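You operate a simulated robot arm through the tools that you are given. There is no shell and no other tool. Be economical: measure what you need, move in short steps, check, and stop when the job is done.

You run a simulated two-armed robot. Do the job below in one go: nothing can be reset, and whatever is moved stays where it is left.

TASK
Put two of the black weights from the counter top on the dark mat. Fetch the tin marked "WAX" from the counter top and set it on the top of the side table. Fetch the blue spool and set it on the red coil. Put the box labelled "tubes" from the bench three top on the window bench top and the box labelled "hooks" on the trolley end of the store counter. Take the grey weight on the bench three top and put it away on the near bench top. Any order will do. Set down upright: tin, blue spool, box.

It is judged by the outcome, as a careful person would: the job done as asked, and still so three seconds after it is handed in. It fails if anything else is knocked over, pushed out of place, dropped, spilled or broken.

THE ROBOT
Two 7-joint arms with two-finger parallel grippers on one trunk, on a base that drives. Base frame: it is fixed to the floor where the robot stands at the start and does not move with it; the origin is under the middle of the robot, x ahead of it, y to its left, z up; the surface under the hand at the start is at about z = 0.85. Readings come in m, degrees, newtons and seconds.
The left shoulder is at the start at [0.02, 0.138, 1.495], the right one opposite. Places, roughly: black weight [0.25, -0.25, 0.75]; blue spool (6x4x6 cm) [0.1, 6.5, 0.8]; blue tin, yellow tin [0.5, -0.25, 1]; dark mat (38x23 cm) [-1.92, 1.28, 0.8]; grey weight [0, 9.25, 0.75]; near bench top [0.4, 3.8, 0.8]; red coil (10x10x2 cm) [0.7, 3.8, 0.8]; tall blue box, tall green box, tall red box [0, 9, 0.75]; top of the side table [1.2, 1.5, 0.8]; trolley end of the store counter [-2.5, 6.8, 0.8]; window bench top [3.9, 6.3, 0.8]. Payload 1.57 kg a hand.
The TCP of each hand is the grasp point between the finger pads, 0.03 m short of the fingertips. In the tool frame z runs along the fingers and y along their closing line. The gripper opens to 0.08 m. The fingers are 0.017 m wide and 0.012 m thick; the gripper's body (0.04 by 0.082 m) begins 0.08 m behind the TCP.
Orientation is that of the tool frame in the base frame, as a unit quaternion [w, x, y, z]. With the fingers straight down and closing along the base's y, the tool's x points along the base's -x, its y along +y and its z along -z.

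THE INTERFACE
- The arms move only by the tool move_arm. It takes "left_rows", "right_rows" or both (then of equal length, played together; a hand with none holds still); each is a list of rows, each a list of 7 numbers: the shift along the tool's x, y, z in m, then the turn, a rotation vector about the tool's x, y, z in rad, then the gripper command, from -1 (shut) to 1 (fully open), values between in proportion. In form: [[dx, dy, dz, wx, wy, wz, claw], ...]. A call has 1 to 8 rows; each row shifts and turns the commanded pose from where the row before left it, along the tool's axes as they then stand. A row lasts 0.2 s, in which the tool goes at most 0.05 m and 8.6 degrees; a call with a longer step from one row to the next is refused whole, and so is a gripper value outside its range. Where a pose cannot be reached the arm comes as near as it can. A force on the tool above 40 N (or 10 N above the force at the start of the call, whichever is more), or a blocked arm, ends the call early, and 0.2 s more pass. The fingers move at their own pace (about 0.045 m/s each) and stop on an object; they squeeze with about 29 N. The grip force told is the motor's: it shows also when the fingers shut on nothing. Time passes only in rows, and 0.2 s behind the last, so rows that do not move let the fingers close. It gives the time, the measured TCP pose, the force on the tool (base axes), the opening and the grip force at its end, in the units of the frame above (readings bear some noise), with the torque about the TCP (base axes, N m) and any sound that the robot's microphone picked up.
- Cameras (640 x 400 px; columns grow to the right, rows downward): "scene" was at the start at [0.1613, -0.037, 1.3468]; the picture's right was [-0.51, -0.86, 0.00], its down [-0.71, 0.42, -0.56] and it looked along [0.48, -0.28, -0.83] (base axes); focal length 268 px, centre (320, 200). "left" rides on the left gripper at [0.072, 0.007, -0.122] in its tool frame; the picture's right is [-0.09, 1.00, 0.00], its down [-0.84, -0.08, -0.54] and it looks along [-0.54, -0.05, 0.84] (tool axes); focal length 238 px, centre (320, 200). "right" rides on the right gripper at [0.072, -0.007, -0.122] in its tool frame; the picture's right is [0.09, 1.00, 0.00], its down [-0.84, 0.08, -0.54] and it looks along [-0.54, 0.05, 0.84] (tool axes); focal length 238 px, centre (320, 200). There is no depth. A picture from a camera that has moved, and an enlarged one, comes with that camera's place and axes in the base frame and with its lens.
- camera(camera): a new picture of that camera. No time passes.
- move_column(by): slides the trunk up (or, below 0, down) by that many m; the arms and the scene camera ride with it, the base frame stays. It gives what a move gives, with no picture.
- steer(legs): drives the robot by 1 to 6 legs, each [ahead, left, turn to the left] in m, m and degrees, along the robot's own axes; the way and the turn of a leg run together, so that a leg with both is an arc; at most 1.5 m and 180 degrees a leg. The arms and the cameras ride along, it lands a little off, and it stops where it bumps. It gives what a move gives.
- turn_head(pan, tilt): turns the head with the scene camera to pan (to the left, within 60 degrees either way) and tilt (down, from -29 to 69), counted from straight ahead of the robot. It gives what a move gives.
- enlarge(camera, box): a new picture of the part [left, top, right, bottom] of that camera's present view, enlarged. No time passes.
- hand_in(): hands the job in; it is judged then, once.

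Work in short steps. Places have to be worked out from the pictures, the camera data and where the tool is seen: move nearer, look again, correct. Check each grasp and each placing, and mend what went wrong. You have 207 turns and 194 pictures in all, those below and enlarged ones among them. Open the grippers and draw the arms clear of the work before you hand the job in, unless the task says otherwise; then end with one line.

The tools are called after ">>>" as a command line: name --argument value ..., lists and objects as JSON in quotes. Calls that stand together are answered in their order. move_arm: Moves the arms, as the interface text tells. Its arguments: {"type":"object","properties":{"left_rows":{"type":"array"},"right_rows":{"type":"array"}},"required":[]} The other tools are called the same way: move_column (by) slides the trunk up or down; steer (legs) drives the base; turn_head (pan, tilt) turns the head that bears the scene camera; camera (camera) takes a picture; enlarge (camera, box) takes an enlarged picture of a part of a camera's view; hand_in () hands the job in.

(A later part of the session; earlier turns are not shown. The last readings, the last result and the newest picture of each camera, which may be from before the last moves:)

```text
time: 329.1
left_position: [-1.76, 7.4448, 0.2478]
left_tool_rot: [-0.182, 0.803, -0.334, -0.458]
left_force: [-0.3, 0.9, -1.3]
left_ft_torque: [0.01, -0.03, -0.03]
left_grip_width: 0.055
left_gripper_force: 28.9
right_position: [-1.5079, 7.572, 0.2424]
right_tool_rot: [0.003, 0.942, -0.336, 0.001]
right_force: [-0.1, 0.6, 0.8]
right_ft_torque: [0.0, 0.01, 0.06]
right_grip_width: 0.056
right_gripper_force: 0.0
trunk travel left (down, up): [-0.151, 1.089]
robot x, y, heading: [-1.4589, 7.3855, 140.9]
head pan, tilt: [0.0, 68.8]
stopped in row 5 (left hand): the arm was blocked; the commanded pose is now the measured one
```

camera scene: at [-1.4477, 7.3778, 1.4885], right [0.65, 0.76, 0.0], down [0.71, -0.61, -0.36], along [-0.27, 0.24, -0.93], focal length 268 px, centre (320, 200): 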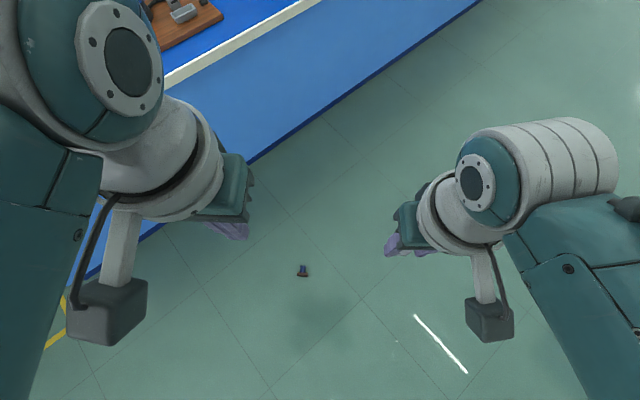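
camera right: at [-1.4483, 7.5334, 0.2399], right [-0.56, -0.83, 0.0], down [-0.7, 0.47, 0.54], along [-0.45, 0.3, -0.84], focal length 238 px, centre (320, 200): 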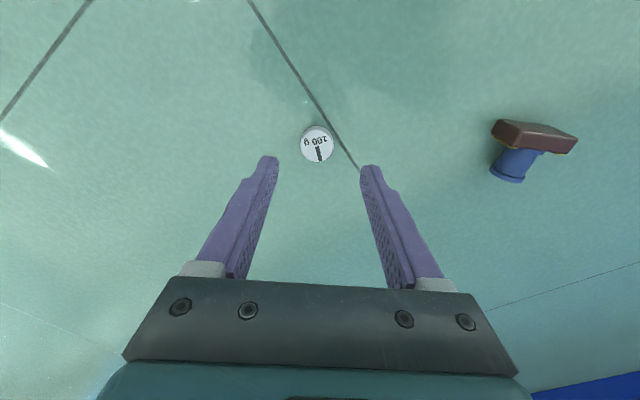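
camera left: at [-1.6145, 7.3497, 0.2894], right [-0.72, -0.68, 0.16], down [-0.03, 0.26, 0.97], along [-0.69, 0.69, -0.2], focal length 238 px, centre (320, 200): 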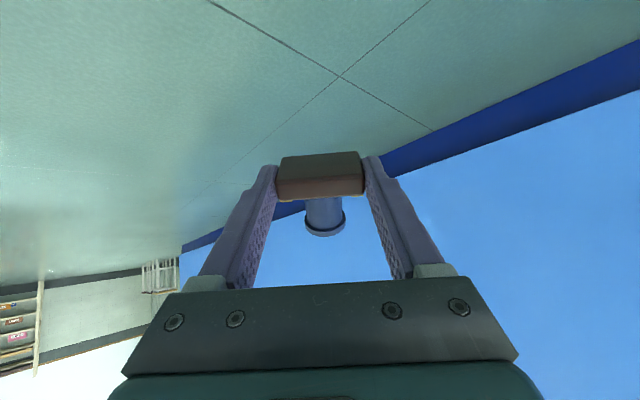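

Pitch is now 59° with roll ~0. I'll lower the trunk toward the floor.

>>> move_column --by -0.15

>>> move_arm --left_rows '[[-0.025, 0, -0.015, 0, 0.03, 0, -1], [-0.008, 0, -0.005, 0, 0, 0, -1], [0, 0, 0, 0, 0, 0, -1]]'

>>> camera --camera "left"

>>> camera --camera "right"

```text
time: 330.8
left_position: [-1.759, 7.4446, 0.0978]
left_tool_rot: [-0.182, 0.803, -0.333, -0.459]
left_force: [0.2, -0.2, -0.1]
left_ft_torque: [-0.02, -0.01, 0.01]
left_grip_width: 0.0549
left_gripper_force: 29.0
right_position: [-1.507, 7.5715, 0.093]
right_tool_rot: [0.004, 0.942, -0.335, 0.001]
right_force: [-0.6, 0.2, 0.1]
right_ft_torque: [0.02, -0.02, -0.01]
right_grip_width: 0.0558
right_gripper_force: 0.0
trunk travel left (down, up): [-0.001, 1.239]
robot x, y, heading: [-1.4556, 7.3839, 140.8]
head pan, tilt: [0.0, 68.8]
```

```text
time: 331.6
left_position: [-1.7558, 7.4506, 0.1369]
left_tool_rot: [-0.181, 0.812, -0.331, -0.445]
left_force: [0.3, 0.8, -1.1]
left_ft_torque: [-0.01, -0.01, 0.01]
left_grip_width: 0.0554
left_gripper_force: 29.2
right_position: [-1.5084, 7.5727, 0.0922]
right_tool_rot: [0.002, 0.942, -0.336, 0.0]
right_force: [-0.9, 0.7, -0.2]
right_ft_torque: [-0.03, 0.0, 0.05]
right_grip_width: 0.0558
right_gripper_force: 0.0
trunk travel left (down, up): [-0.001, 1.239]
robot x, y, heading: [-1.4573, 7.382, 140.9]
head pan, tilt: [0.0, 68.8]
```

```text
91 pictures are left
camera left: at [-1.6594, 7.3453, 0.1423], right [-0.73, -0.68, 0.08], down [0.06, 0.05, 1.0], along [-0.68, 0.73, 0.0], focal length 238 px, centre (320, 200)
```

left: 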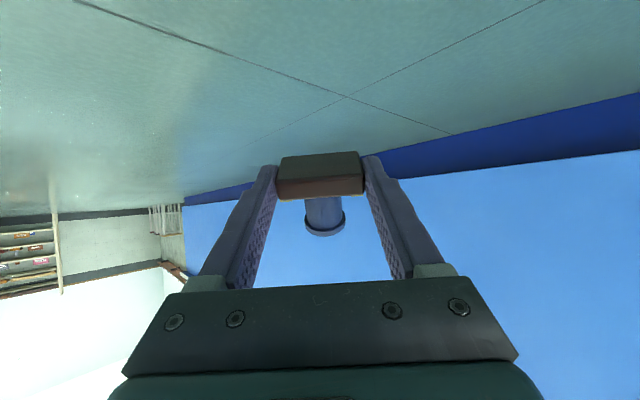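

```text
90 pictures are left
camera right: at [-1.4484, 7.5337, 0.2146], right [-0.56, -0.83, 0.0], down [-0.7, 0.47, 0.54], along [-0.45, 0.3, -0.84], focal length 238 px, centre (320, 200)
```

right: 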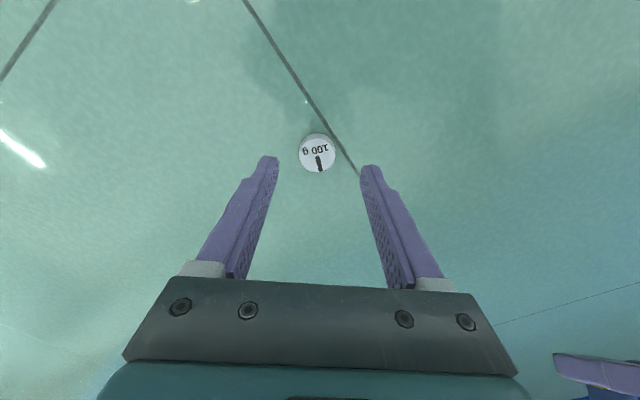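

I moved up instead of down (tool x now points downward). Correcting: I'll go down 9 cm.

>>> move_arm --left_rows '[[0.025, 0, 0.016, 0, 0, 0, -1], [0.025, 0, 0.016, 0, 0, 0, -1], [0.024, 0, 0.016, 0, 0, 0, -1], [0, 0, 0, 0, 0, 0, -1]]'

```text
time: 332.6
left_position: [-1.7529, 7.4481, 0.0589]
left_tool_rot: [-0.18, 0.812, -0.332, -0.445]
left_force: [0.6, 0.2, -1.8]
left_ft_torque: [0.01, -0.01, 0.0]
left_grip_width: 0.0553
left_gripper_force: 28.9
left hand out of reach, approached as far as the arm can: row 3
right_position: [-1.5054, 7.5708, 0.0911]
right_tool_rot: [0.001, 0.942, -0.336, 0.001]
right_force: [-0.1, -0.5, -0.3]
right_ft_torque: [-0.01, 0.01, 0.0]
right_grip_width: 0.056
right_gripper_force: 0.1
trunk travel left (down, up): [-0.001, 1.239]
robot x, y, heading: [-1.4633, 7.3811, 141.1]
head pan, tilt: [0.0, 68.8]
```

About 3 cm short of the floor. I'll pull back toward the body while lowering.

>>> move_arm --left_rows '[[0.022, 0, -0.0155, 0, 0, 0, -1], [0.022, 0, -0.0155, 0, 0, 0, -1], [0, 0, 0, 0, 0, 0, -1]]'

```text
time: 333.4
left_position: [-1.7233, 7.4164, 0.0548]
left_tool_rot: [-0.181, 0.812, -0.333, -0.445]
left_force: [-0.2, 0.8, -2.3]
left_ft_torque: [-0.01, -0.03, -0.01]
left_grip_width: 0.0552
left_gripper_force: 29.2
left hand out of reach, approached as far as the arm can: row 1, 2
right_position: [-1.5088, 7.5736, 0.0922]
right_tool_rot: [0.003, 0.942, -0.336, 0.001]
right_force: [-1.1, -0.1, 0.4]
right_ft_torque: [-0.03, 0.0, -0.02]
right_grip_width: 0.0559
right_gripper_force: 0.1
trunk travel left (down, up): [-0.001, 1.239]
robot x, y, heading: [-1.4565, 7.3838, 141.1]
head pan, tilt: [0.0, 68.8]
```

The floor is too low for a pitched hand, so I'll set the spool upright on a bench-height surface instead. First I'll regrasp the weight with the right hand; enlarging to centre on it.

>>> enlarge --camera "right" --box '[260, 110, 380, 190]'

```text
5.00 times, centred on (320, 150) of right
camera zoom: at [-1.4479, 7.5335, 0.2146], right [-0.56, -0.83, 0.0], down [-0.7, 0.47, 0.54], along [-0.45, 0.3, -0.84], focal length 1192 px, centre (320, 450)
```

zoom: 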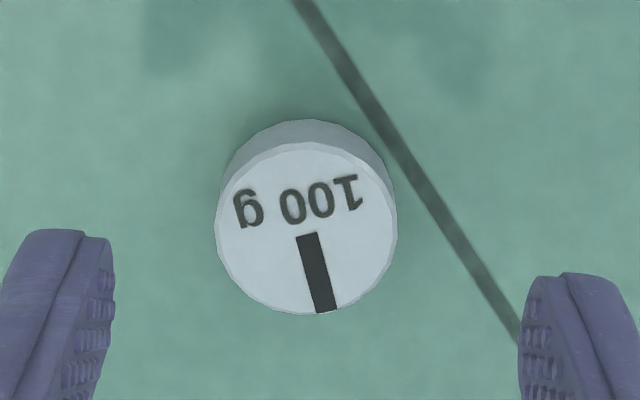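

The weight's centre is 9 mm ahead of the hand. I'll centre, descend 55 mm, and close.

>>> move_arm --right_rows '[[-0.0093, -0.0026, 0.015, 0, 0, 0, 0.4], [0, 0, 0.025, 0, 0, 0, 0.4], [0, 0, 0.014, 0, 0, 0, 0.4], [0, 0, 0, 0, 0, 0, -1], [0, 0, 0, 0, 0, 0, -1], [0, 0, 0, 0, 0, 0, -1], [0, 0, 0, 0, 0, 0, -1]]'

>>> enlarge --camera "right" --box '[240, 130, 400, 230]'

```text
time: 335.0
left_position: [-1.7233, 7.4161, 0.0538]
left_tool_rot: [-0.181, 0.812, -0.332, -0.446]
left_force: [-0.2, 1.1, -1.2]
left_ft_torque: [-0.04, -0.01, -0.02]
left_grip_width: 0.055
left_gripper_force: 29.0
right_position: [-1.5142, 7.5806, 0.0378]
right_tool_rot: [0.003, 0.942, -0.336, 0.002]
right_force: [0.4, 0.2, 0.5]
right_ft_torque: [-0.01, 0.0, 0.02]
right_grip_width: 0.0316
right_gripper_force: 29.1
trunk travel left (down, up): [-0.001, 1.239]
robot x, y, heading: [-1.4593, 7.3884, 141.3]
head pan, tilt: [0.0, 68.8]
```

```text
4.00 times, centred on (320, 180) of right
camera zoom: at [-1.4537, 7.5419, 0.1588], right [-0.56, -0.83, 0.0], down [-0.7, 0.47, 0.54], along [-0.45, 0.3, -0.84], focal length 953 px, centre (320, 280)
```

zoom: 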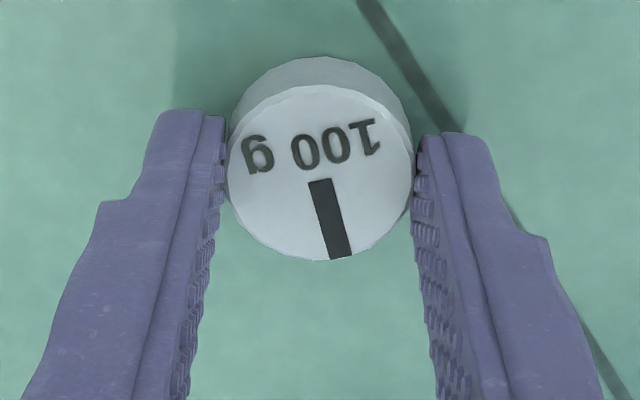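

Weight regrasped, centred. I'll raise the trunk and look at the store counter top for free space.

>>> move_column --by 0.4

>>> move_column --by 0.4

>>> move_column --by 0.2

>>> turn_head --pan 20 --tilt 35

>>> camera --camera "scene"

```text
time: 338.8
left_position: [-1.7243, 7.4165, 0.4546]
left_tool_rot: [-0.18, 0.812, -0.332, -0.445]
left_force: [-0.2, -0.4, -1.4]
left_ft_torque: [-0.01, -0.05, 0.04]
left_grip_width: 0.0553
left_gripper_force: 29.5
right_position: [-1.5144, 7.581, 0.4366]
right_tool_rot: [0.003, 0.942, -0.336, 0.0]
right_force: [0.0, 0.5, -0.9]
right_ft_torque: [-0.02, -0.01, 0.04]
right_grip_width: 0.0319
right_gripper_force: 29.2
trunk travel left (down, up): [-0.401, 0.839]
robot x, y, heading: [-1.4582, 7.3832, 140.9]
head pan, tilt: [0.0, 68.8]
```

```text
time: 342.7
left_position: [-1.7234, 7.4166, 0.8541]
left_tool_rot: [-0.18, 0.812, -0.332, -0.445]
left_force: [0.2, -0.6, -0.1]
left_ft_torque: [-0.06, -0.05, 0.0]
left_grip_width: 0.0552
left_gripper_force: 28.9
right_position: [-1.5146, 7.5804, 0.8363]
right_tool_rot: [0.004, 0.942, -0.335, 0.001]
right_force: [-0.3, -0.3, -0.9]
right_ft_torque: [-0.01, 0.02, 0.01]
right_grip_width: 0.0315
right_gripper_force: 29.2
trunk travel left (down, up): [-0.801, 0.439]
robot x, y, heading: [-1.4596, 7.3883, 141.0]
head pan, tilt: [0.0, 68.8]
```

```text
time: 344.8
left_position: [-1.7231, 7.4169, 1.0553]
left_tool_rot: [-0.18, 0.812, -0.332, -0.446]
left_force: [-0.8, -1.0, -1.8]
left_ft_torque: [-0.04, -0.04, 0.02]
left_grip_width: 0.0552
left_gripper_force: 28.6
right_position: [-1.5134, 7.5807, 1.0365]
right_tool_rot: [0.004, 0.942, -0.336, 0.0]
right_force: [-0.4, -0.1, -1.3]
right_ft_torque: [-0.02, 0.04, 0.01]
right_grip_width: 0.0317
right_gripper_force: 29.3
trunk travel left (down, up): [-1.001, 0.239]
robot x, y, heading: [-1.4594, 7.386, 140.9]
head pan, tilt: [0.0, 68.8]
```

```text
time: 345.8
left_position: [-1.7246, 7.4181, 1.0551]
left_tool_rot: [-0.181, 0.812, -0.333, -0.445]
left_force: [0.1, 0.6, -1.0]
left_ft_torque: [-0.01, -0.02, 0.0]
left_grip_width: 0.0552
left_gripper_force: 29.2
right_position: [-1.5141, 7.581, 1.0377]
right_tool_rot: [0.003, 0.942, -0.335, 0.001]
right_force: [0.3, 0.0, -1.3]
right_ft_torque: [0.02, 0.0, -0.01]
right_grip_width: 0.0319
right_gripper_force: 29.4
trunk travel left (down, up): [-1.001, 0.239]
robot x, y, heading: [-1.4595, 7.3851, 140.9]
head pan, tilt: [20.0, 35.0]
```

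```text
87 pictures are left
camera scene: at [-1.6207, 7.4752, 1.5071], right [0.33, 0.94, 0.0], down [0.54, -0.19, -0.82], along [-0.77, 0.27, -0.57], focal length 268 px, centre (320, 200)
```

scene: 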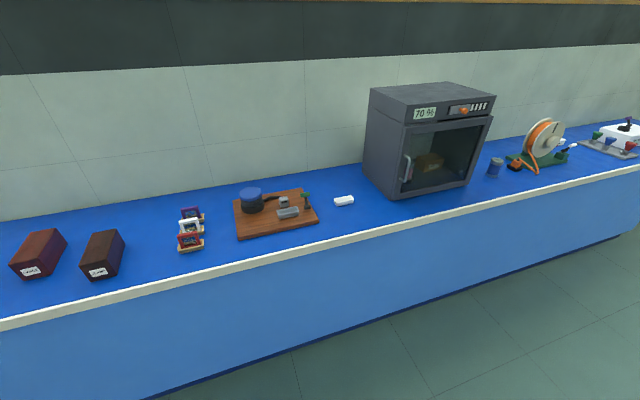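

There's a ~19 cm free gap on the counter at about (-2.42,7.13). I'll raise the right hand, turn to face the counter (180°), and approach.

>>> move_arm --right_rows '[[0, 0, -0.03, 0, 0, 0, -1], [0, 0, -0.03, 0, 0, 0, -1], [0, 0, -0.03, 0, 0, 0, -1], [0, 0, -0.02, 0, 0, 0, -1]]'

>>> steer --legs '[[0, 0, 39], [0.64, 0.113, 0]]'

>>> turn_head --pan 20 --tilt 55

>>> camera --camera "scene"

```text
time: 346.8
left_position: [-1.7236, 7.4167, 1.0543]
left_tool_rot: [-0.18, 0.812, -0.333, -0.445]
left_force: [0.4, -0.3, -1.1]
left_ft_torque: [-0.01, -0.01, 0.0]
left_grip_width: 0.0551
left_gripper_force: 28.9
right_position: [-1.5131, 7.5812, 1.1481]
right_tool_rot: [0.003, 0.942, -0.335, 0.001]
right_force: [0.0, 0.2, -0.7]
right_ft_torque: [0.03, 0.03, -0.01]
right_grip_width: 0.0318
right_gripper_force: 29.3
trunk travel left (down, up): [-1.001, 0.239]
robot x, y, heading: [-1.46, 7.3862, 141.0]
head pan, tilt: [20.0, 35.0]
```

```text
time: 352.3
left_position: [-2.3329, 7.1255, 1.0554]
left_tool_rot: [-0.019, 0.876, -0.037, -0.48]
left_force: [-0.2, 0.1, -1.1]
left_ft_torque: [-0.02, -0.01, -0.03]
left_grip_width: 0.0553
left_gripper_force: 29.0
right_position: [-2.2792, 7.3863, 1.1469]
right_tool_rot: [0.003, 1.0, 0.004, 0.002]
right_force: [-0.5, 0.4, -1.1]
right_ft_torque: [-0.02, 0.02, 0.03]
right_grip_width: 0.0317
right_gripper_force: 29.2
trunk travel left (down, up): [-1.001, 0.239]
robot x, y, heading: [-2.1104, 7.2711, -179.2]
head pan, tilt: [20.0, 35.0]
```

```text
time: 353.2
left_position: [-2.334, 7.1245, 1.0555]
left_tool_rot: [-0.019, 0.877, -0.037, -0.479]
left_force: [0.0, -0.4, -1.2]
left_ft_torque: [0.02, 0.0, -0.01]
left_grip_width: 0.0553
left_gripper_force: 29.1
right_position: [-2.2778, 7.3868, 1.1469]
right_tool_rot: [0.002, 1.0, 0.004, 0.002]
right_force: [0.4, 0.4, -0.9]
right_ft_torque: [0.0, 0.02, -0.02]
right_grip_width: 0.0317
right_gripper_force: 28.8
trunk travel left (down, up): [-1.001, 0.239]
robot x, y, heading: [-2.1108, 7.2721, -179.3]
head pan, tilt: [20.0, 55.0]
```

```text
86 pictures are left
camera scene: at [-2.2781, 7.2416, 1.479], right [-0.35, 0.94, 0.0], down [0.77, 0.29, -0.57], along [-0.54, -0.2, -0.82], focal length 268 px, centre (320, 200)
```

scene: 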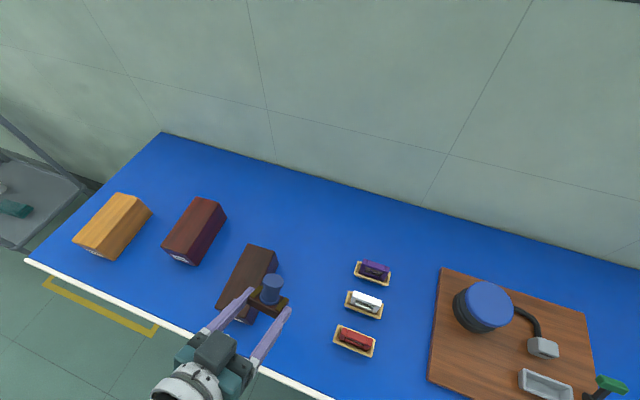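

The clear gap is y 7.07–7.24; I'll centre the hand at y≈7.155, x≈-2.40 and lower the trunk to just above the counter.

>>> steer --legs '[[0.07, -0.03, 0]]'

>>> move_column --by -0.18

>>> camera --camera "scene"

>>> camera --camera "left"

```text
time: 354.2
left_position: [-2.4015, 7.1537, 1.0546]
left_tool_rot: [-0.018, 0.876, -0.036, -0.48]
left_force: [-0.6, 0.7, -1.2]
left_ft_torque: [0.02, -0.04, 0.02]
left_grip_width: 0.0553
left_gripper_force: 29.0
right_position: [-2.346, 7.4164, 1.1472]
right_tool_rot: [0.003, 1.0, 0.005, 0.001]
right_force: [0.7, -0.1, -0.5]
right_ft_torque: [0.03, 0.04, 0.01]
right_grip_width: 0.0314
right_gripper_force: 29.1
trunk travel left (down, up): [-1.001, 0.239]
robot x, y, heading: [-2.1815, 7.2989, -179.1]
head pan, tilt: [20.0, 55.0]
```

```text
time: 356.2
left_position: [-2.4035, 7.1543, 0.8763]
left_tool_rot: [-0.017, 0.875, -0.036, -0.483]
left_force: [3.5, 0.5, 22.8]
left_ft_torque: [0.13, 0.6, 0.0]
left_grip_width: 0.0552
left_gripper_force: 28.8
right_position: [-2.3475, 7.4143, 0.9671]
right_tool_rot: [0.003, 1.0, 0.006, 0.002]
right_force: [-0.2, -0.1, -0.9]
right_ft_torque: [0.0, 0.0, 0.0]
right_grip_width: 0.0316
right_gripper_force: 29.2
trunk travel left (down, up): [-0.821, 0.419]
robot x, y, heading: [-2.1792, 7.3026, -179.1]
head pan, tilt: [20.0, 55.0]
```

```text
85 pictures are left
camera scene: at [-2.3465, 7.27, 1.2994], right [-0.35, 0.94, 0.0], down [0.77, 0.29, -0.57], along [-0.54, -0.2, -0.82], focal length 268 px, centre (320, 200)
```

scene: 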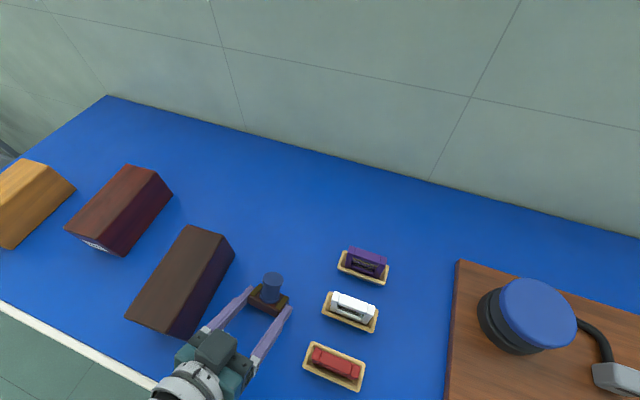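

```text
84 pictures are left
camera left: at [-2.2633, 7.136, 0.881], right [-0.13, -0.99, 0.08], down [0.02, 0.08, 1.0], along [-0.99, 0.13, 0.01], focal length 238 px, centre (320, 200)
```

left: 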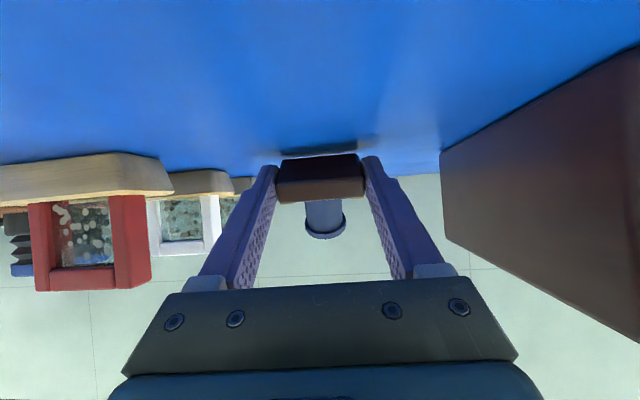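

The base edge already touches (counter ≈0.85, 23 N). The remaining tilt is about 32°, so it should settle upright. I'll open the gripper gently.

>>> move_arm --left_rows '[[0, 0, 0, 0, 0, 0, -0.2], [0, 0, 0, 0, 0, 0, 0.5], [0, 0, 0, 0, 0, 0, 0.9], [0, 0, 0, 0, 0, 0, 1]]'

>>> camera --camera "left"

>>> enlarge --camera "scene" --box '[180, 220, 380, 380]'

```text
time: 357.2
left_position: [-2.4007, 7.1547, 0.8735]
left_tool_rot: [-0.018, 0.877, -0.037, -0.479]
left_force: [-0.5, -0.2, 0.2]
left_ft_torque: [0.02, 0.01, 0.02]
left_grip_width: 0.0801
left_gripper_force: 0.1
right_position: [-2.3468, 7.4151, 0.9666]
right_tool_rot: [0.002, 1.0, 0.005, 0.002]
right_force: [0.1, 0.1, -0.7]
right_ft_torque: [-0.01, 0.0, 0.0]
right_grip_width: 0.0315
right_gripper_force: 29.3
trunk travel left (down, up): [-0.821, 0.419]
robot x, y, heading: [-2.1757, 7.2968, -179.6]
head pan, tilt: [20.0, 55.0]
```

```text
83 pictures are left
camera left: at [-2.2607, 7.1366, 0.88], right [-0.13, -0.99, 0.08], down [0.01, 0.08, 1.0], along [-0.99, 0.13, 0.0], focal length 238 px, centre (320, 200)
```

left: 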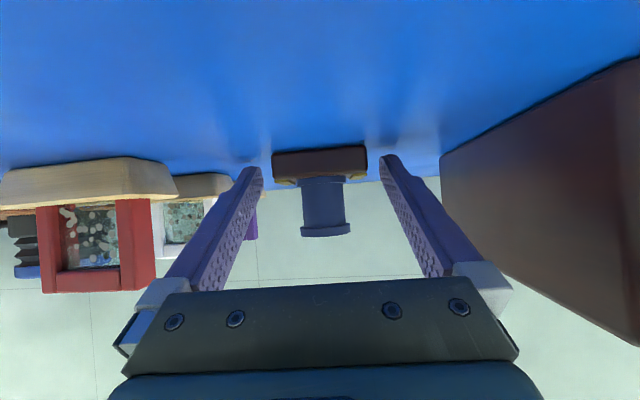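

```text
2.50 times, centred on (280, 300) of scene
camera zoom: at [-2.3463, 7.2704, 1.2988], right [-0.35, 0.94, 0.0], down [0.77, 0.29, -0.57], along [-0.54, -0.2, -0.82], focal length 670 px, centre (420, -50)
```

zoom: 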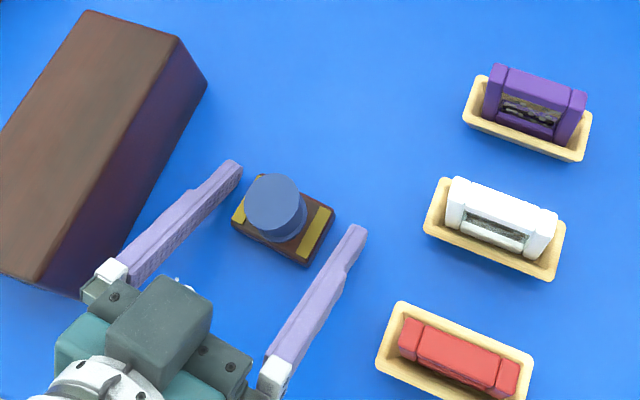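

The spool stands upright on the counter. I'll retreat horizontally by driving back, raise, and level the left hand for a vertical regrasp.

>>> steer --legs '[[-0.16, 0, 0]]'

>>> move_column --by 0.2

>>> move_arm --left_rows '[[0, 0, 0, 0, 0.143, 0, 1], [0, 0, 0, 0, 0.143, 0, 1], [0, 0, 0, 0, 0.143, 0, 1], [0, 0, 0, 0, 0.143, 0, 1], [0, 0, 0, 0, 0.143, 0, 1], [0, 0, 0, 0, 0.143, 0, 1], [0, 0, 0, 0, 0.14, 0, 1], [0, 0, 0, 0, 0, 0, 1]]'

>>> camera --camera "left"

```text
time: 358.6
left_position: [-2.2459, 7.1557, 0.8754]
left_tool_rot: [-0.016, 0.877, -0.032, -0.48]
left_force: [-0.7, 0.0, 0.4]
left_ft_torque: [-0.02, -0.04, -0.01]
left_grip_width: 0.0799
left_gripper_force: 0.1
right_position: [-2.1927, 7.4169, 0.9662]
right_tool_rot: [0.003, 1.0, 0.01, 0.002]
right_force: [0.6, 0.7, -1.7]
right_ft_torque: [-0.02, 0.01, 0.02]
right_grip_width: 0.0317
right_gripper_force: 28.4
trunk travel left (down, up): [-0.821, 0.419]
robot x, y, heading: [-2.0249, 7.3021, -178.9]
head pan, tilt: [20.0, 55.0]
```

```text
time: 360.8
left_position: [-2.2451, 7.1557, 1.0751]
left_tool_rot: [-0.016, 0.877, -0.032, -0.48]
left_force: [-0.4, 0.2, 0.3]
left_ft_torque: [0.01, 0.01, 0.02]
left_grip_width: 0.0801
left_gripper_force: 0.0
right_position: [-2.1924, 7.4163, 1.1667]
right_tool_rot: [0.003, 1.0, 0.01, 0.002]
right_force: [-0.1, -0.7, -0.7]
right_ft_torque: [-0.02, 0.0, 0.0]
right_grip_width: 0.0314
right_gripper_force: 29.2
trunk travel left (down, up): [-1.021, 0.219]
robot x, y, heading: [-2.0257, 7.303, -178.5]
head pan, tilt: [20.0, 55.0]
```

```text
time: 362.6
left_position: [-2.2454, 7.1542, 1.0736]
left_tool_rot: [0.001, 0.999, -0.036, -0.001]
left_force: [-0.1, 0.4, 0.9]
left_ft_torque: [-0.02, -0.02, -0.01]
left_grip_width: 0.0797
left_gripper_force: 0.1
right_position: [-2.1918, 7.4165, 1.1677]
right_tool_rot: [0.003, 1.0, 0.01, 0.001]
right_force: [0.6, -0.1, -0.6]
right_ft_torque: [-0.05, -0.01, -0.02]
right_grip_width: 0.0319
right_gripper_force: 29.0
trunk travel left (down, up): [-1.021, 0.219]
robot x, y, heading: [-2.0251, 7.3019, -178.9]
head pan, tilt: [20.0, 55.0]
```

```text
81 pictures are left
camera left: at [-2.1742, 7.1433, 1.1966], right [-0.16, -0.99, 0.0], down [-0.83, 0.14, 0.54], along [-0.54, 0.09, -0.84], focal length 238 px, centre (320, 200)
```

left: 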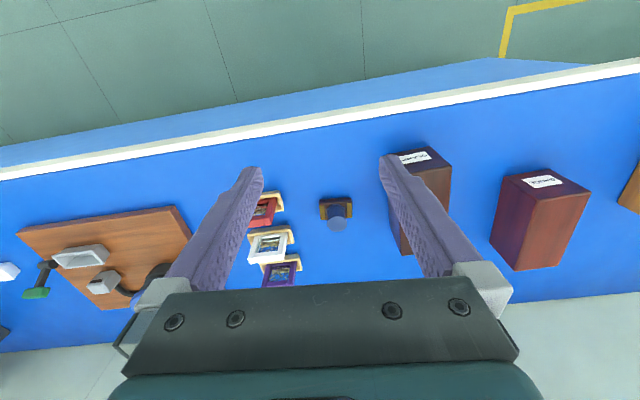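

The hand is level and the spool base is at (-2.404,7.155). I'll drive forward 0.158 m and lower the trunk 0.1 m, then check alignment.

>>> steer --legs '[[0.158, 0, 0]]'

>>> move_column --by -0.1

>>> camera --camera "left"

```text
time: 364.0
left_position: [-2.4027, 7.1518, 1.0735]
left_tool_rot: [0.002, 0.999, -0.037, -0.002]
left_force: [0.6, -0.2, 0.1]
left_ft_torque: [0.0, 0.01, -0.01]
left_grip_width: 0.0801
left_gripper_force: 0.0
right_position: [-2.3482, 7.4144, 1.1665]
right_tool_rot: [0.003, 1.0, 0.009, 0.002]
right_force: [0.7, -0.9, -1.3]
right_ft_torque: [-0.02, 0.03, 0.01]
right_grip_width: 0.0316
right_gripper_force: 29.8
trunk travel left (down, up): [-1.021, 0.219]
robot x, y, heading: [-2.1809, 7.2995, -179.1]
head pan, tilt: [20.0, 55.0]
```

```text
time: 365.3
left_position: [-2.4021, 7.1515, 0.9749]
left_tool_rot: [0.002, 0.999, -0.038, -0.001]
left_force: [-0.4, -0.2, 1.1]
left_ft_torque: [0.01, 0.02, 0.02]
left_grip_width: 0.0799
left_gripper_force: 0.1
right_position: [-2.3491, 7.4134, 1.067]
right_tool_rot: [0.002, 1.0, 0.009, 0.002]
right_force: [0.9, 0.5, -1.1]
right_ft_torque: [0.03, 0.03, 0.02]
right_grip_width: 0.0316
right_gripper_force: 29.1
trunk travel left (down, up): [-0.921, 0.319]
robot x, y, heading: [-2.1824, 7.2978, -178.7]
head pan, tilt: [20.0, 55.0]
```

```text
80 pictures are left
camera left: at [-2.3308, 7.1404, 1.0964], right [-0.17, -0.99, 0.0], down [-0.83, 0.14, 0.54], along [-0.54, 0.09, -0.84], focal length 238 px, centre (320, 200)
```

left: 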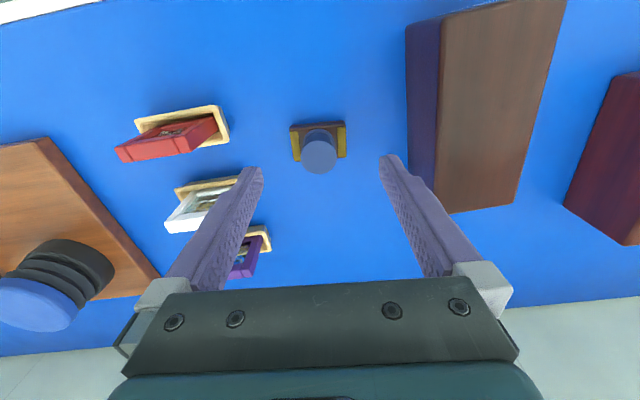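

I'll correct 7 mm, lower the trunk 8 cm and finish with the arm, then close on the base ends.

>>> move_arm --left_rows '[[-0.0072, -0.002, 0, 0, 0, 0, 1], [0, 0, 0, 0, 0, 0, 1]]'

>>> move_column --by -0.08

>>> camera --camera "left"

```text
time: 365.9
left_position: [-2.4085, 7.1553, 0.9754]
left_tool_rot: [0.001, 0.999, -0.037, -0.002]
left_force: [0.7, -0.2, -0.1]
left_ft_torque: [-0.01, 0.0, 0.01]
left_grip_width: 0.0801
left_gripper_force: 0.2
right_position: [-2.3488, 7.4138, 1.0672]
right_tool_rot: [0.002, 1.0, 0.009, 0.003]
right_force: [-0.2, -0.1, -1.4]
right_ft_torque: [0.01, -0.01, 0.01]
right_grip_width: 0.0319
right_gripper_force: 29.2
trunk travel left (down, up): [-0.921, 0.319]
robot x, y, heading: [-2.1807, 7.2951, -178.7]
head pan, tilt: [20.0, 55.0]
```

```text
time: 367.1
left_position: [-2.4093, 7.1549, 0.8953]
left_tool_rot: [0.002, 0.999, -0.037, -0.001]
left_force: [-0.6, 0.4, 0.0]
left_ft_torque: [0.0, -0.01, 0.0]
left_grip_width: 0.0801
left_gripper_force: 0.0
right_position: [-2.3487, 7.4135, 0.9875]
right_tool_rot: [0.002, 1.0, 0.009, 0.002]
right_force: [0.7, -0.7, -1.9]
right_ft_torque: [0.0, 0.01, -0.02]
right_grip_width: 0.0316
right_gripper_force: 29.1
trunk travel left (down, up): [-0.841, 0.399]
robot x, y, heading: [-2.1824, 7.2993, -178.8]
head pan, tilt: [20.0, 55.0]
```

```text
79 pictures are left
camera left: at [-2.3375, 7.1428, 1.0167], right [-0.17, -0.99, 0.0], down [-0.83, 0.14, 0.54], along [-0.54, 0.09, -0.84], focal length 238 px, centre (320, 200)
```

left: 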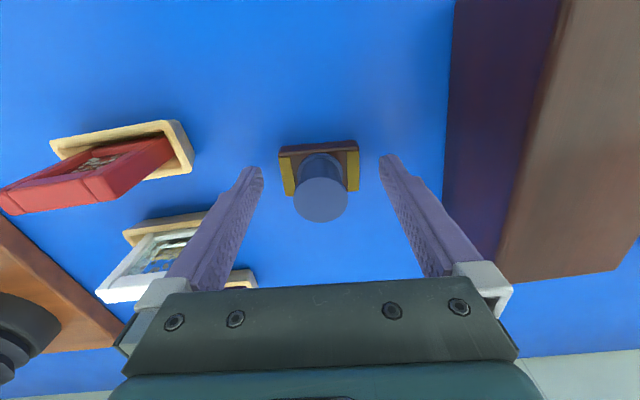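

>>> move_arm --left_rows '[[0, 0, 0.01, 0, 0, 0, 1], [0, 0, 0, 0, 0, 0, -1], [0, 0, 0, 0, 0, 0, -1], [0, 0, 0, 0, 0, 0, -1], [0, 0, 0, 0, 0, 0, -1]]'

>>> move_column --by 0.2

>>> camera --camera "left"

```text
time: 368.3
left_position: [-2.4087, 7.1543, 0.8852]
left_tool_rot: [0.002, 0.999, -0.037, -0.001]
left_force: [0.3, 0.4, -0.3]
left_ft_torque: [-0.01, -0.01, 0.0]
left_grip_width: 0.0554
left_gripper_force: 29.2
right_position: [-2.3485, 7.4138, 0.9864]
right_tool_rot: [0.004, 1.0, 0.009, 0.002]
right_force: [0.1, -0.2, -1.1]
right_ft_torque: [0.01, -0.04, 0.01]
right_grip_width: 0.0315
right_gripper_force: 28.6
trunk travel left (down, up): [-0.841, 0.399]
robot x, y, heading: [-2.1779, 7.2993, -178.4]
head pan, tilt: [20.0, 55.0]
```

```text
time: 370.4
left_position: [-2.4097, 7.1555, 1.0842]
left_tool_rot: [0.001, 0.999, -0.037, -0.002]
left_force: [-0.2, -0.1, -1.4]
left_ft_torque: [0.0, -0.02, 0.0]
left_grip_width: 0.0552
left_gripper_force: 29.3
right_position: [-2.349, 7.414, 1.1857]
right_tool_rot: [0.003, 1.0, 0.008, 0.002]
right_force: [-0.1, 0.5, 0.2]
right_ft_torque: [-0.02, 0.01, -0.02]
right_grip_width: 0.0319
right_gripper_force: 28.8
trunk travel left (down, up): [-1.041, 0.199]
robot x, y, heading: [-2.1813, 7.2946, -179.1]
head pan, tilt: [20.0, 55.0]
```

```text
78 pictures are left
camera left: at [-2.337, 7.1428, 1.2061], right [-0.17, -0.99, 0.0], down [-0.83, 0.14, 0.54], along [-0.54, 0.09, -0.84], focal length 238 px, centre (320, 200)
```

left: 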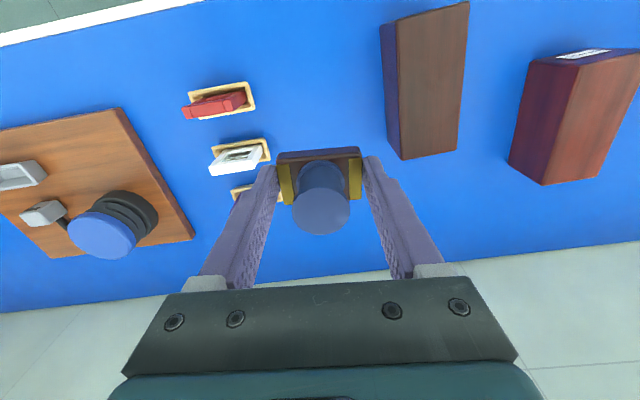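

The spool is now held solidly by its base (bottom 35 mm below TCP). I'll back off and drive through the gap at y≈7.7 to the east aisle.

>>> steer --legs '[[-0.7, 0, 0], [0, 0, 179.1], [0, 0.42, 0], [1.45, 0, 0], [1.45, 0, 0]]'

>>> steer --legs '[[0, 0, -90]]'

>>> turn_head --pan 0 --tilt 20

>>> camera --camera "scene"

```text
time: 397.6
left_position: [1.6596, 7.9152, 1.0848]
left_tool_rot: [0.002, 0.043, 0.999, 0.001]
left_force: [0.1, -0.1, -1.5]
left_ft_torque: [0.03, 0.04, 0.0]
left_grip_width: 0.0549
left_gripper_force: 29.2
right_position: [1.5964, 7.6549, 1.1873]
right_tool_rot: [-0.002, -0.003, 1.0, 0.003]
right_force: [0.0, -0.3, -2.3]
right_ft_torque: [0.0, -0.01, 0.02]
right_grip_width: 0.0315
right_gripper_force: 28.9
trunk travel left (down, up): [-1.041, 0.199]
robot x, y, heading: [1.4297, 7.7737, 0.5]
head pan, tilt: [20.0, 55.0]
```

```text
time: 401.9
left_position: [1.5673, 7.5418, 1.0847]
left_tool_rot: [0.002, 0.742, 0.671, 0.0]
left_force: [-0.7, -0.4, -0.5]
left_ft_torque: [0.01, 0.03, 0.0]
left_grip_width: 0.0552
left_gripper_force: 29.0
right_position: [1.3091, 7.6088, 1.1864]
right_tool_rot: [0.001, 0.71, 0.704, 0.004]
right_force: [0.0, 0.4, -1.2]
right_ft_torque: [0.0, 0.02, -0.01]
right_grip_width: 0.0317
right_gripper_force: 28.9
trunk travel left (down, up): [-1.041, 0.199]
robot x, y, heading: [1.4317, 7.7685, -90.2]
head pan, tilt: [20.0, 55.0]
```

```text
time: 402.9
left_position: [1.5666, 7.5417, 1.0834]
left_tool_rot: [0.002, 0.742, 0.671, -0.001]
left_force: [-0.5, 0.6, -0.9]
left_ft_torque: [0.03, 0.0, -0.02]
left_grip_width: 0.055
left_gripper_force: 29.0
right_position: [1.3084, 7.609, 1.1864]
right_tool_rot: [0.001, 0.711, 0.704, 0.003]
right_force: [-0.6, 0.1, -1.5]
right_ft_torque: [0.01, 0.01, -0.01]
right_grip_width: 0.0317
right_gripper_force: 28.5
trunk travel left (down, up): [-1.041, 0.199]
robot x, y, heading: [1.4291, 7.7742, -90.3]
head pan, tilt: [0.0, 20.0]
```

```text
77 pictures are left
camera scene: at [1.4287, 7.58, 1.5709], right [-1.0, 0.01, 0.0], down [0.0, 0.34, -0.94], along [-0.01, -0.94, -0.34], focal length 268 px, centre (320, 200)
```

scene: 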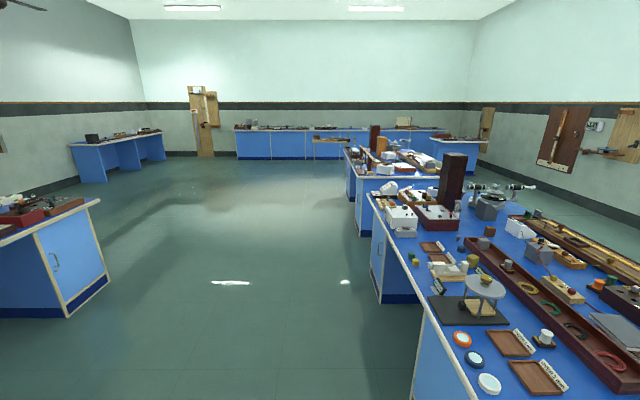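

The aisle is clear. I'll shift left a bit and drive south to y≈3.85, then turn to face the near bench.

>>> steer --legs '[[0, 0.25, 0], [1.3, 0, 0], [1.3, 0, 0], [1.3, 0, 0], [0, 0, -90]]'

>>> turn_head --pan 0 --tilt 35

>>> camera --camera "scene"

```text
time: 426.9
left_position: [1.5054, 3.7103, 1.0844]
left_tool_rot: [0.001, 1.0, -0.011, -0.002]
left_force: [-0.6, -1.5, -1.4]
left_ft_torque: [0.04, -0.02, 0.02]
left_grip_width: 0.0552
left_gripper_force: 29.1
right_position: [1.5535, 3.9741, 1.1868]
right_tool_rot: [0.003, 0.999, 0.033, 0.002]
right_force: [0.1, -0.3, -0.8]
right_ft_torque: [0.01, -0.02, 0.0]
right_grip_width: 0.0316
right_gripper_force: 29.5
trunk travel left (down, up): [-1.041, 0.199]
robot x, y, heading: [1.7326, 3.8696, -175.9]
head pan, tilt: [0.0, 20.0]
```

```text
time: 427.7
left_position: [1.5067, 3.7107, 1.0846]
left_tool_rot: [0.001, 1.0, -0.011, -0.002]
left_force: [0.1, 0.4, -0.8]
left_ft_torque: [-0.01, 0.01, 0.0]
left_grip_width: 0.0553
left_gripper_force: 28.5
right_position: [1.5531, 3.9734, 1.187]
right_tool_rot: [0.002, 0.999, 0.034, 0.002]
right_force: [1.0, -0.2, -1.7]
right_ft_torque: [-0.03, -0.03, 0.0]
right_grip_width: 0.0317
right_gripper_force: 29.1
trunk travel left (down, up): [-1.041, 0.199]
robot x, y, heading: [1.7276, 3.864, -176.1]
head pan, tilt: [0.0, 35.0]
```

```text
76 pictures are left
camera scene: at [1.5396, 3.8515, 1.5472], right [-0.07, 1.0, 0.0], down [0.57, 0.04, -0.82], along [-0.82, -0.06, -0.57], focal length 268 px, centre (320, 200)
```

scene: 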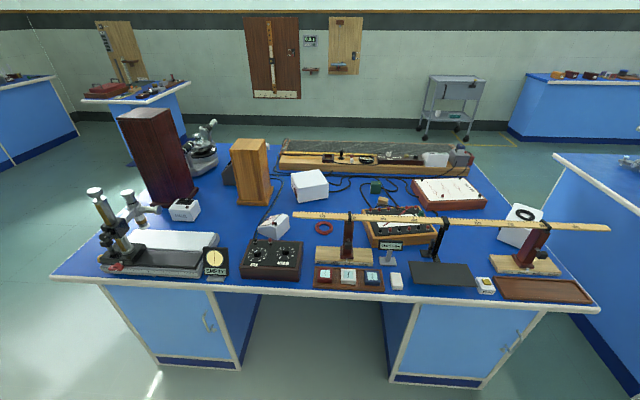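

The red coil is at about (0.682,3.80), behind a metre stick mounted at x≈0.857 (z≈1.02, starting at y≈3.71). I'll enlarge to plan free spots and the approach.

>>> enlarge --camera "scene" --box '[50, 190, 350, 310]'

>>> enlarge --camera "scene" --box '[280, 140, 600, 310]'

```text
2.13 times, centred on (200, 250) of scene
camera zoom: at [1.5396, 3.8515, 1.5472], right [-0.07, 1.0, 0.0], down [0.57, 0.04, -0.82], along [-0.82, -0.06, -0.57], focal length 572 px, centre (576, 93)
```

zoom: 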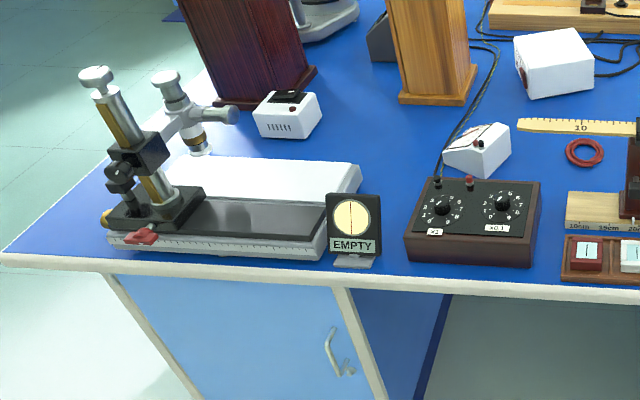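

```text
2.00 times, centred on (440, 225) of scene
camera zoom: at [1.5396, 3.8515, 1.5472], right [-0.07, 1.0, 0.0], down [0.57, 0.04, -0.82], along [-0.82, -0.06, -0.57], focal length 536 px, centre (80, 150)
```

zoom: 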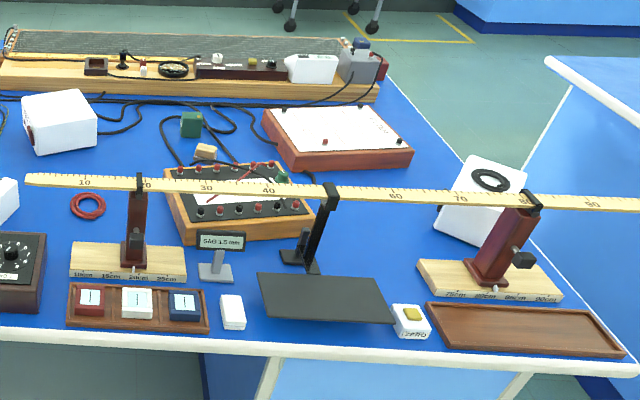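

Plan: approach at heading 160° so the left forearm stays south of the stick's end, with the right hand (weight) retracted and raised. First I'll re-pose the arms here, raise the trunk, then drive to a stand-off point.

>>> move_arm --left_rows '[[0, 0, -0.025, 0, 0, 0, -1], [0, 0, -0.025, 0, 0, 0, -1], [0, 0, 0, 0, 0, 0, -1], [0, 0, 0, 0, 0, 0, -1]]' --right_rows '[[0.02, -0.01, -0.01, 0, 0, 0, -1], [0.02, -0.01, -0.01, 0, 0, 0, -1], [0.02, -0.01, -0.01, 0, 0, 0, -1], [0.01, 0, 0, 0, 0, 0, -1]]'

>>> move_column --by 0.1

>>> steer --legs '[[0, 0, -23.9], [0.33, 0.418, 0]]'

>>> camera --camera "scene"

>>> camera --camera "left"

```text
time: 428.7
left_position: [1.5069, 3.7124, 1.1352]
left_tool_rot: [0.002, 1.0, -0.011, -0.002]
left_force: [0.7, 0.5, -1.3]
left_ft_torque: [0.0, 0.0, 0.03]
left_grip_width: 0.0551
left_gripper_force: 29.1
right_position: [1.6196, 4.0095, 1.2168]
right_tool_rot: [0.003, 0.999, 0.034, 0.001]
right_force: [0.2, -0.3, -1.9]
right_ft_torque: [0.01, -0.02, 0.05]
right_grip_width: 0.0316
right_gripper_force: 29.1
trunk travel left (down, up): [-1.041, 0.199]
robot x, y, heading: [1.7248, 3.868, -175.8]
head pan, tilt: [0.0, 35.0]
```

```text
time: 430.0
left_position: [1.5074, 3.7122, 1.2342]
left_tool_rot: [0.001, 1.0, -0.011, -0.002]
left_force: [-0.1, 0.7, 0.0]
left_ft_torque: [0.0, -0.01, -0.01]
left_grip_width: 0.0552
left_gripper_force: 28.7
right_position: [1.6189, 4.0088, 1.3153]
right_tool_rot: [0.002, 0.999, 0.034, 0.001]
right_force: [1.2, -0.6, -1.5]
right_ft_torque: [0.01, 0.0, -0.02]
right_grip_width: 0.0316
right_gripper_force: 28.8
trunk travel left (down, up): [-1.141, 0.099]
robot x, y, heading: [1.7279, 3.8624, -175.8]
head pan, tilt: [0.0, 35.0]
```

```text
time: 434.4
left_position: [1.0021, 3.5358, 1.2339]
left_tool_rot: [0.0, 0.977, -0.215, -0.002]
left_force: [0.8, 0.1, -0.9]
left_ft_torque: [-0.02, 0.0, 0.02]
left_grip_width: 0.0552
left_gripper_force: 28.8
right_position: [1.224, 3.7628, 1.316]
right_tool_rot: [0.002, 0.986, -0.17, 0.001]
right_force: [0.9, 0.5, -1.4]
right_ft_torque: [0.0, 0.05, -0.02]
right_grip_width: 0.0315
right_gripper_force: 28.3
trunk travel left (down, up): [-1.141, 0.099]
robot x, y, heading: [1.2677, 3.5899, 160.5]
head pan, tilt: [0.0, 35.0]
```

```text
73 pictures are left
camera scene: at [1.0885, 3.6501, 1.6472], right [0.33, 0.94, 0.0], down [0.54, -0.19, -0.82], along [-0.77, 0.27, -0.57], focal length 268 px, centre (320, 200)
```

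scene: 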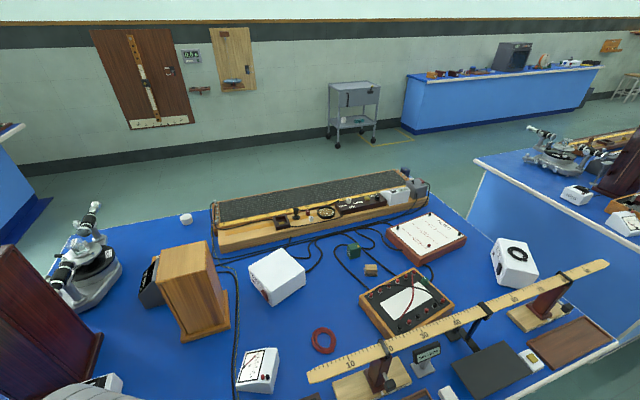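

```text
72 pictures are left
camera left: at [1.0655, 3.4997, 1.3563], right [-0.5, -0.86, 0.0], down [-0.72, 0.42, 0.54], along [-0.47, 0.27, -0.84], focal length 238 px, centre (320, 200)
```

left: 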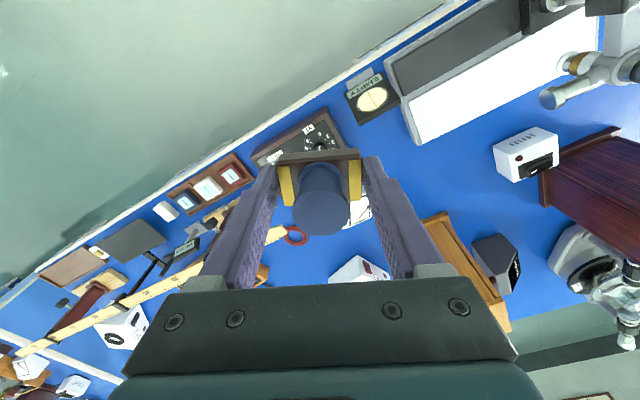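

Coil confirmed at (0.682,3.802). I'll bring the left hand inward 9 cm and drive in so it hangs over the coil, still high.

>>> move_arm --left_rows '[[-0.003, -0.03, 0, 0, 0, 0, -1], [-0.003, -0.03, 0, 0, 0, 0, -1], [-0.002, -0.03, 0, 0, 0, 0, -1], [0, 0, 0, 0, 0, 0, -1]]'

>>> steer --legs '[[0.313, -0.054, 0]]'

>>> camera --camera "left"

>>> camera --camera "right"

```text
time: 435.4
left_position: [1.0325, 3.6228, 1.2331]
left_tool_rot: [0.0, 0.976, -0.216, -0.002]
left_force: [0.0, -0.6, -1.2]
left_ft_torque: [0.0, -0.01, 0.0]
left_grip_width: 0.0554
left_gripper_force: 28.8
right_position: [1.2244, 3.7629, 1.3151]
right_tool_rot: [0.003, 0.985, -0.171, 0.001]
right_force: [0.1, -0.3, -0.6]
right_ft_torque: [0.0, 0.01, 0.01]
right_grip_width: 0.0317
right_gripper_force: 29.3
trunk travel left (down, up): [-1.141, 0.099]
robot x, y, heading: [1.2672, 3.5835, 160.4]
head pan, tilt: [0.0, 35.0]
```

```text
time: 437.5
left_position: [0.7528, 3.7791, 1.2338]
left_tool_rot: [0.002, 0.976, -0.219, -0.001]
left_force: [-0.8, 0.5, -1.1]
left_ft_torque: [0.01, 0.03, 0.02]
left_grip_width: 0.0553
left_gripper_force: 28.6
right_position: [0.9452, 3.9191, 1.3156]
right_tool_rot: [0.003, 0.985, -0.175, 0.002]
right_force: [-0.6, 0.8, -1.0]
right_ft_torque: [0.03, -0.01, -0.02]
right_grip_width: 0.0317
right_gripper_force: 29.6
trunk travel left (down, up): [-1.141, 0.099]
robot x, y, heading: [0.987, 3.7454, 160.1]
head pan, tilt: [0.0, 35.0]
```

```text
71 pictures are left
camera left: at [0.8163, 3.7429, 1.3556], right [-0.51, -0.86, 0.0], down [-0.72, 0.43, 0.54], along [-0.47, 0.27, -0.84], focal length 238 px, centre (320, 200)
```

left: 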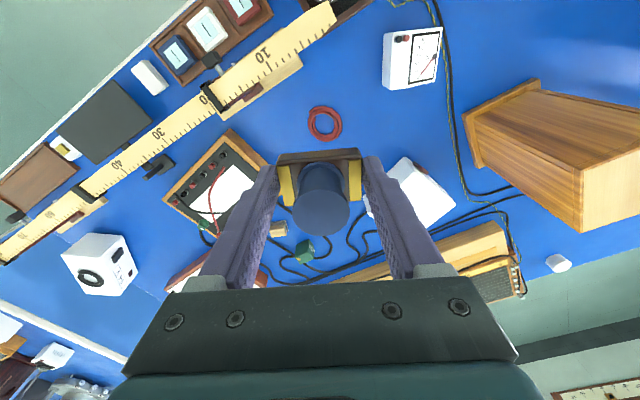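

```text
70 pictures are left
camera right: at [1.0161, 3.9018, 1.438], right [-0.25, -0.97, 0.01], down [-0.81, 0.22, 0.54], along [-0.52, 0.13, -0.84], focal length 238 px, centre (320, 200)
```

right: 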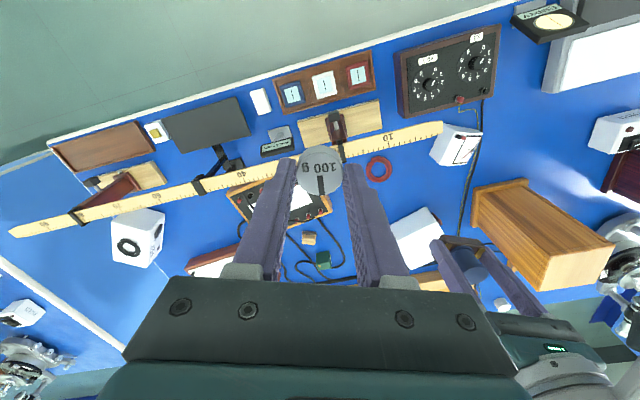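

I'll extend the left hand 7.5 cm to be right over the coil and lower the trunk 0.28 m, then check both hands' clearances.

>>> move_arm --left_rows '[[-0.038, 0.0034, 0, 0, 0, 0, -1], [-0.037, 0.0034, 0, 0, 0, 0, -1], [0, 0, 0, 0, 0, 0, -1]]'

>>> move_column --by -0.15

>>> camera --camera "left"

>>> camera --camera "scene"

```text
time: 438.3
left_position: [0.6855, 3.805, 1.2352]
left_tool_rot: [0.001, 0.976, -0.219, -0.002]
left_force: [0.3, -0.6, -0.6]
left_ft_torque: [-0.01, 0.01, 0.0]
left_grip_width: 0.0553
left_gripper_force: 29.1
right_position: [0.946, 3.9186, 1.3155]
right_tool_rot: [0.003, 0.985, -0.175, 0.001]
right_force: [-0.5, 0.2, -2.1]
right_ft_torque: [-0.01, 0.02, 0.0]
right_grip_width: 0.0315
right_gripper_force: 28.7
trunk travel left (down, up): [-1.141, 0.099]
robot x, y, heading: [0.9867, 3.7463, 160.0]
head pan, tilt: [0.0, 35.0]
```

```text
time: 440.1
left_position: [0.6854, 3.8046, 1.0852]
left_tool_rot: [0.0, 0.976, -0.22, -0.002]
left_force: [1.1, -0.5, -0.2]
left_ft_torque: [0.0, 0.0, 0.01]
left_grip_width: 0.0551
left_gripper_force: 29.3
right_position: [0.9461, 3.92, 1.1656]
right_tool_rot: [0.003, 0.985, -0.175, 0.002]
right_force: [-0.5, -0.6, -1.5]
right_ft_torque: [0.01, 0.01, 0.02]
right_grip_width: 0.0316
right_gripper_force: 28.6
trunk travel left (down, up): [-0.991, 0.249]
robot x, y, heading: [0.9864, 3.7449, 160.2]
head pan, tilt: [0.0, 35.0]
```

```text
69 pictures are left
camera left: at [0.7485, 3.7681, 1.2073], right [-0.51, -0.86, 0.0], down [-0.72, 0.43, 0.54], along [-0.47, 0.27, -0.84], focal length 238 px, centre (320, 200)
```

left: 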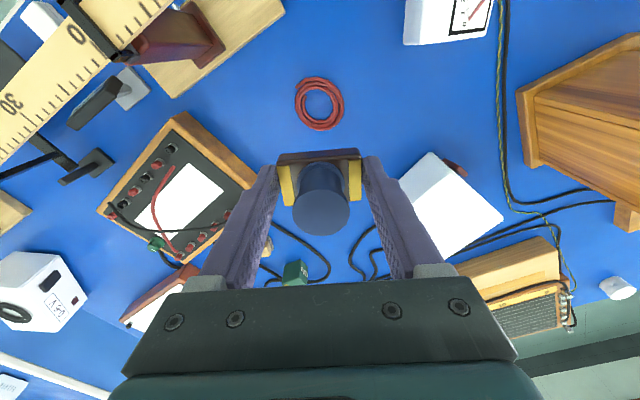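

```text
68 pictures are left
camera scene: at [0.8097, 3.8071, 1.4972], right [0.34, 0.94, 0.0], down [0.54, -0.2, -0.82], along [-0.77, 0.28, -0.57], focal length 268 px, centre (320, 200)
```

scene: 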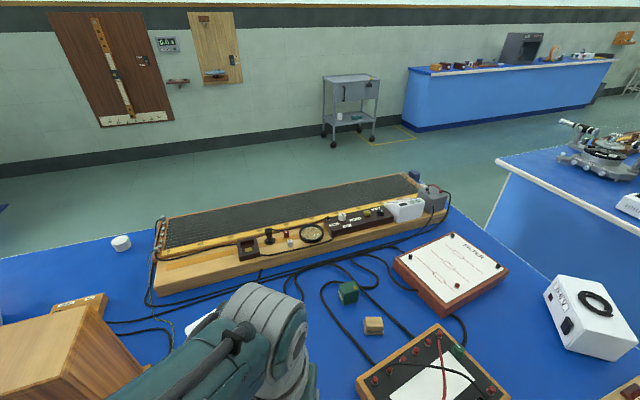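

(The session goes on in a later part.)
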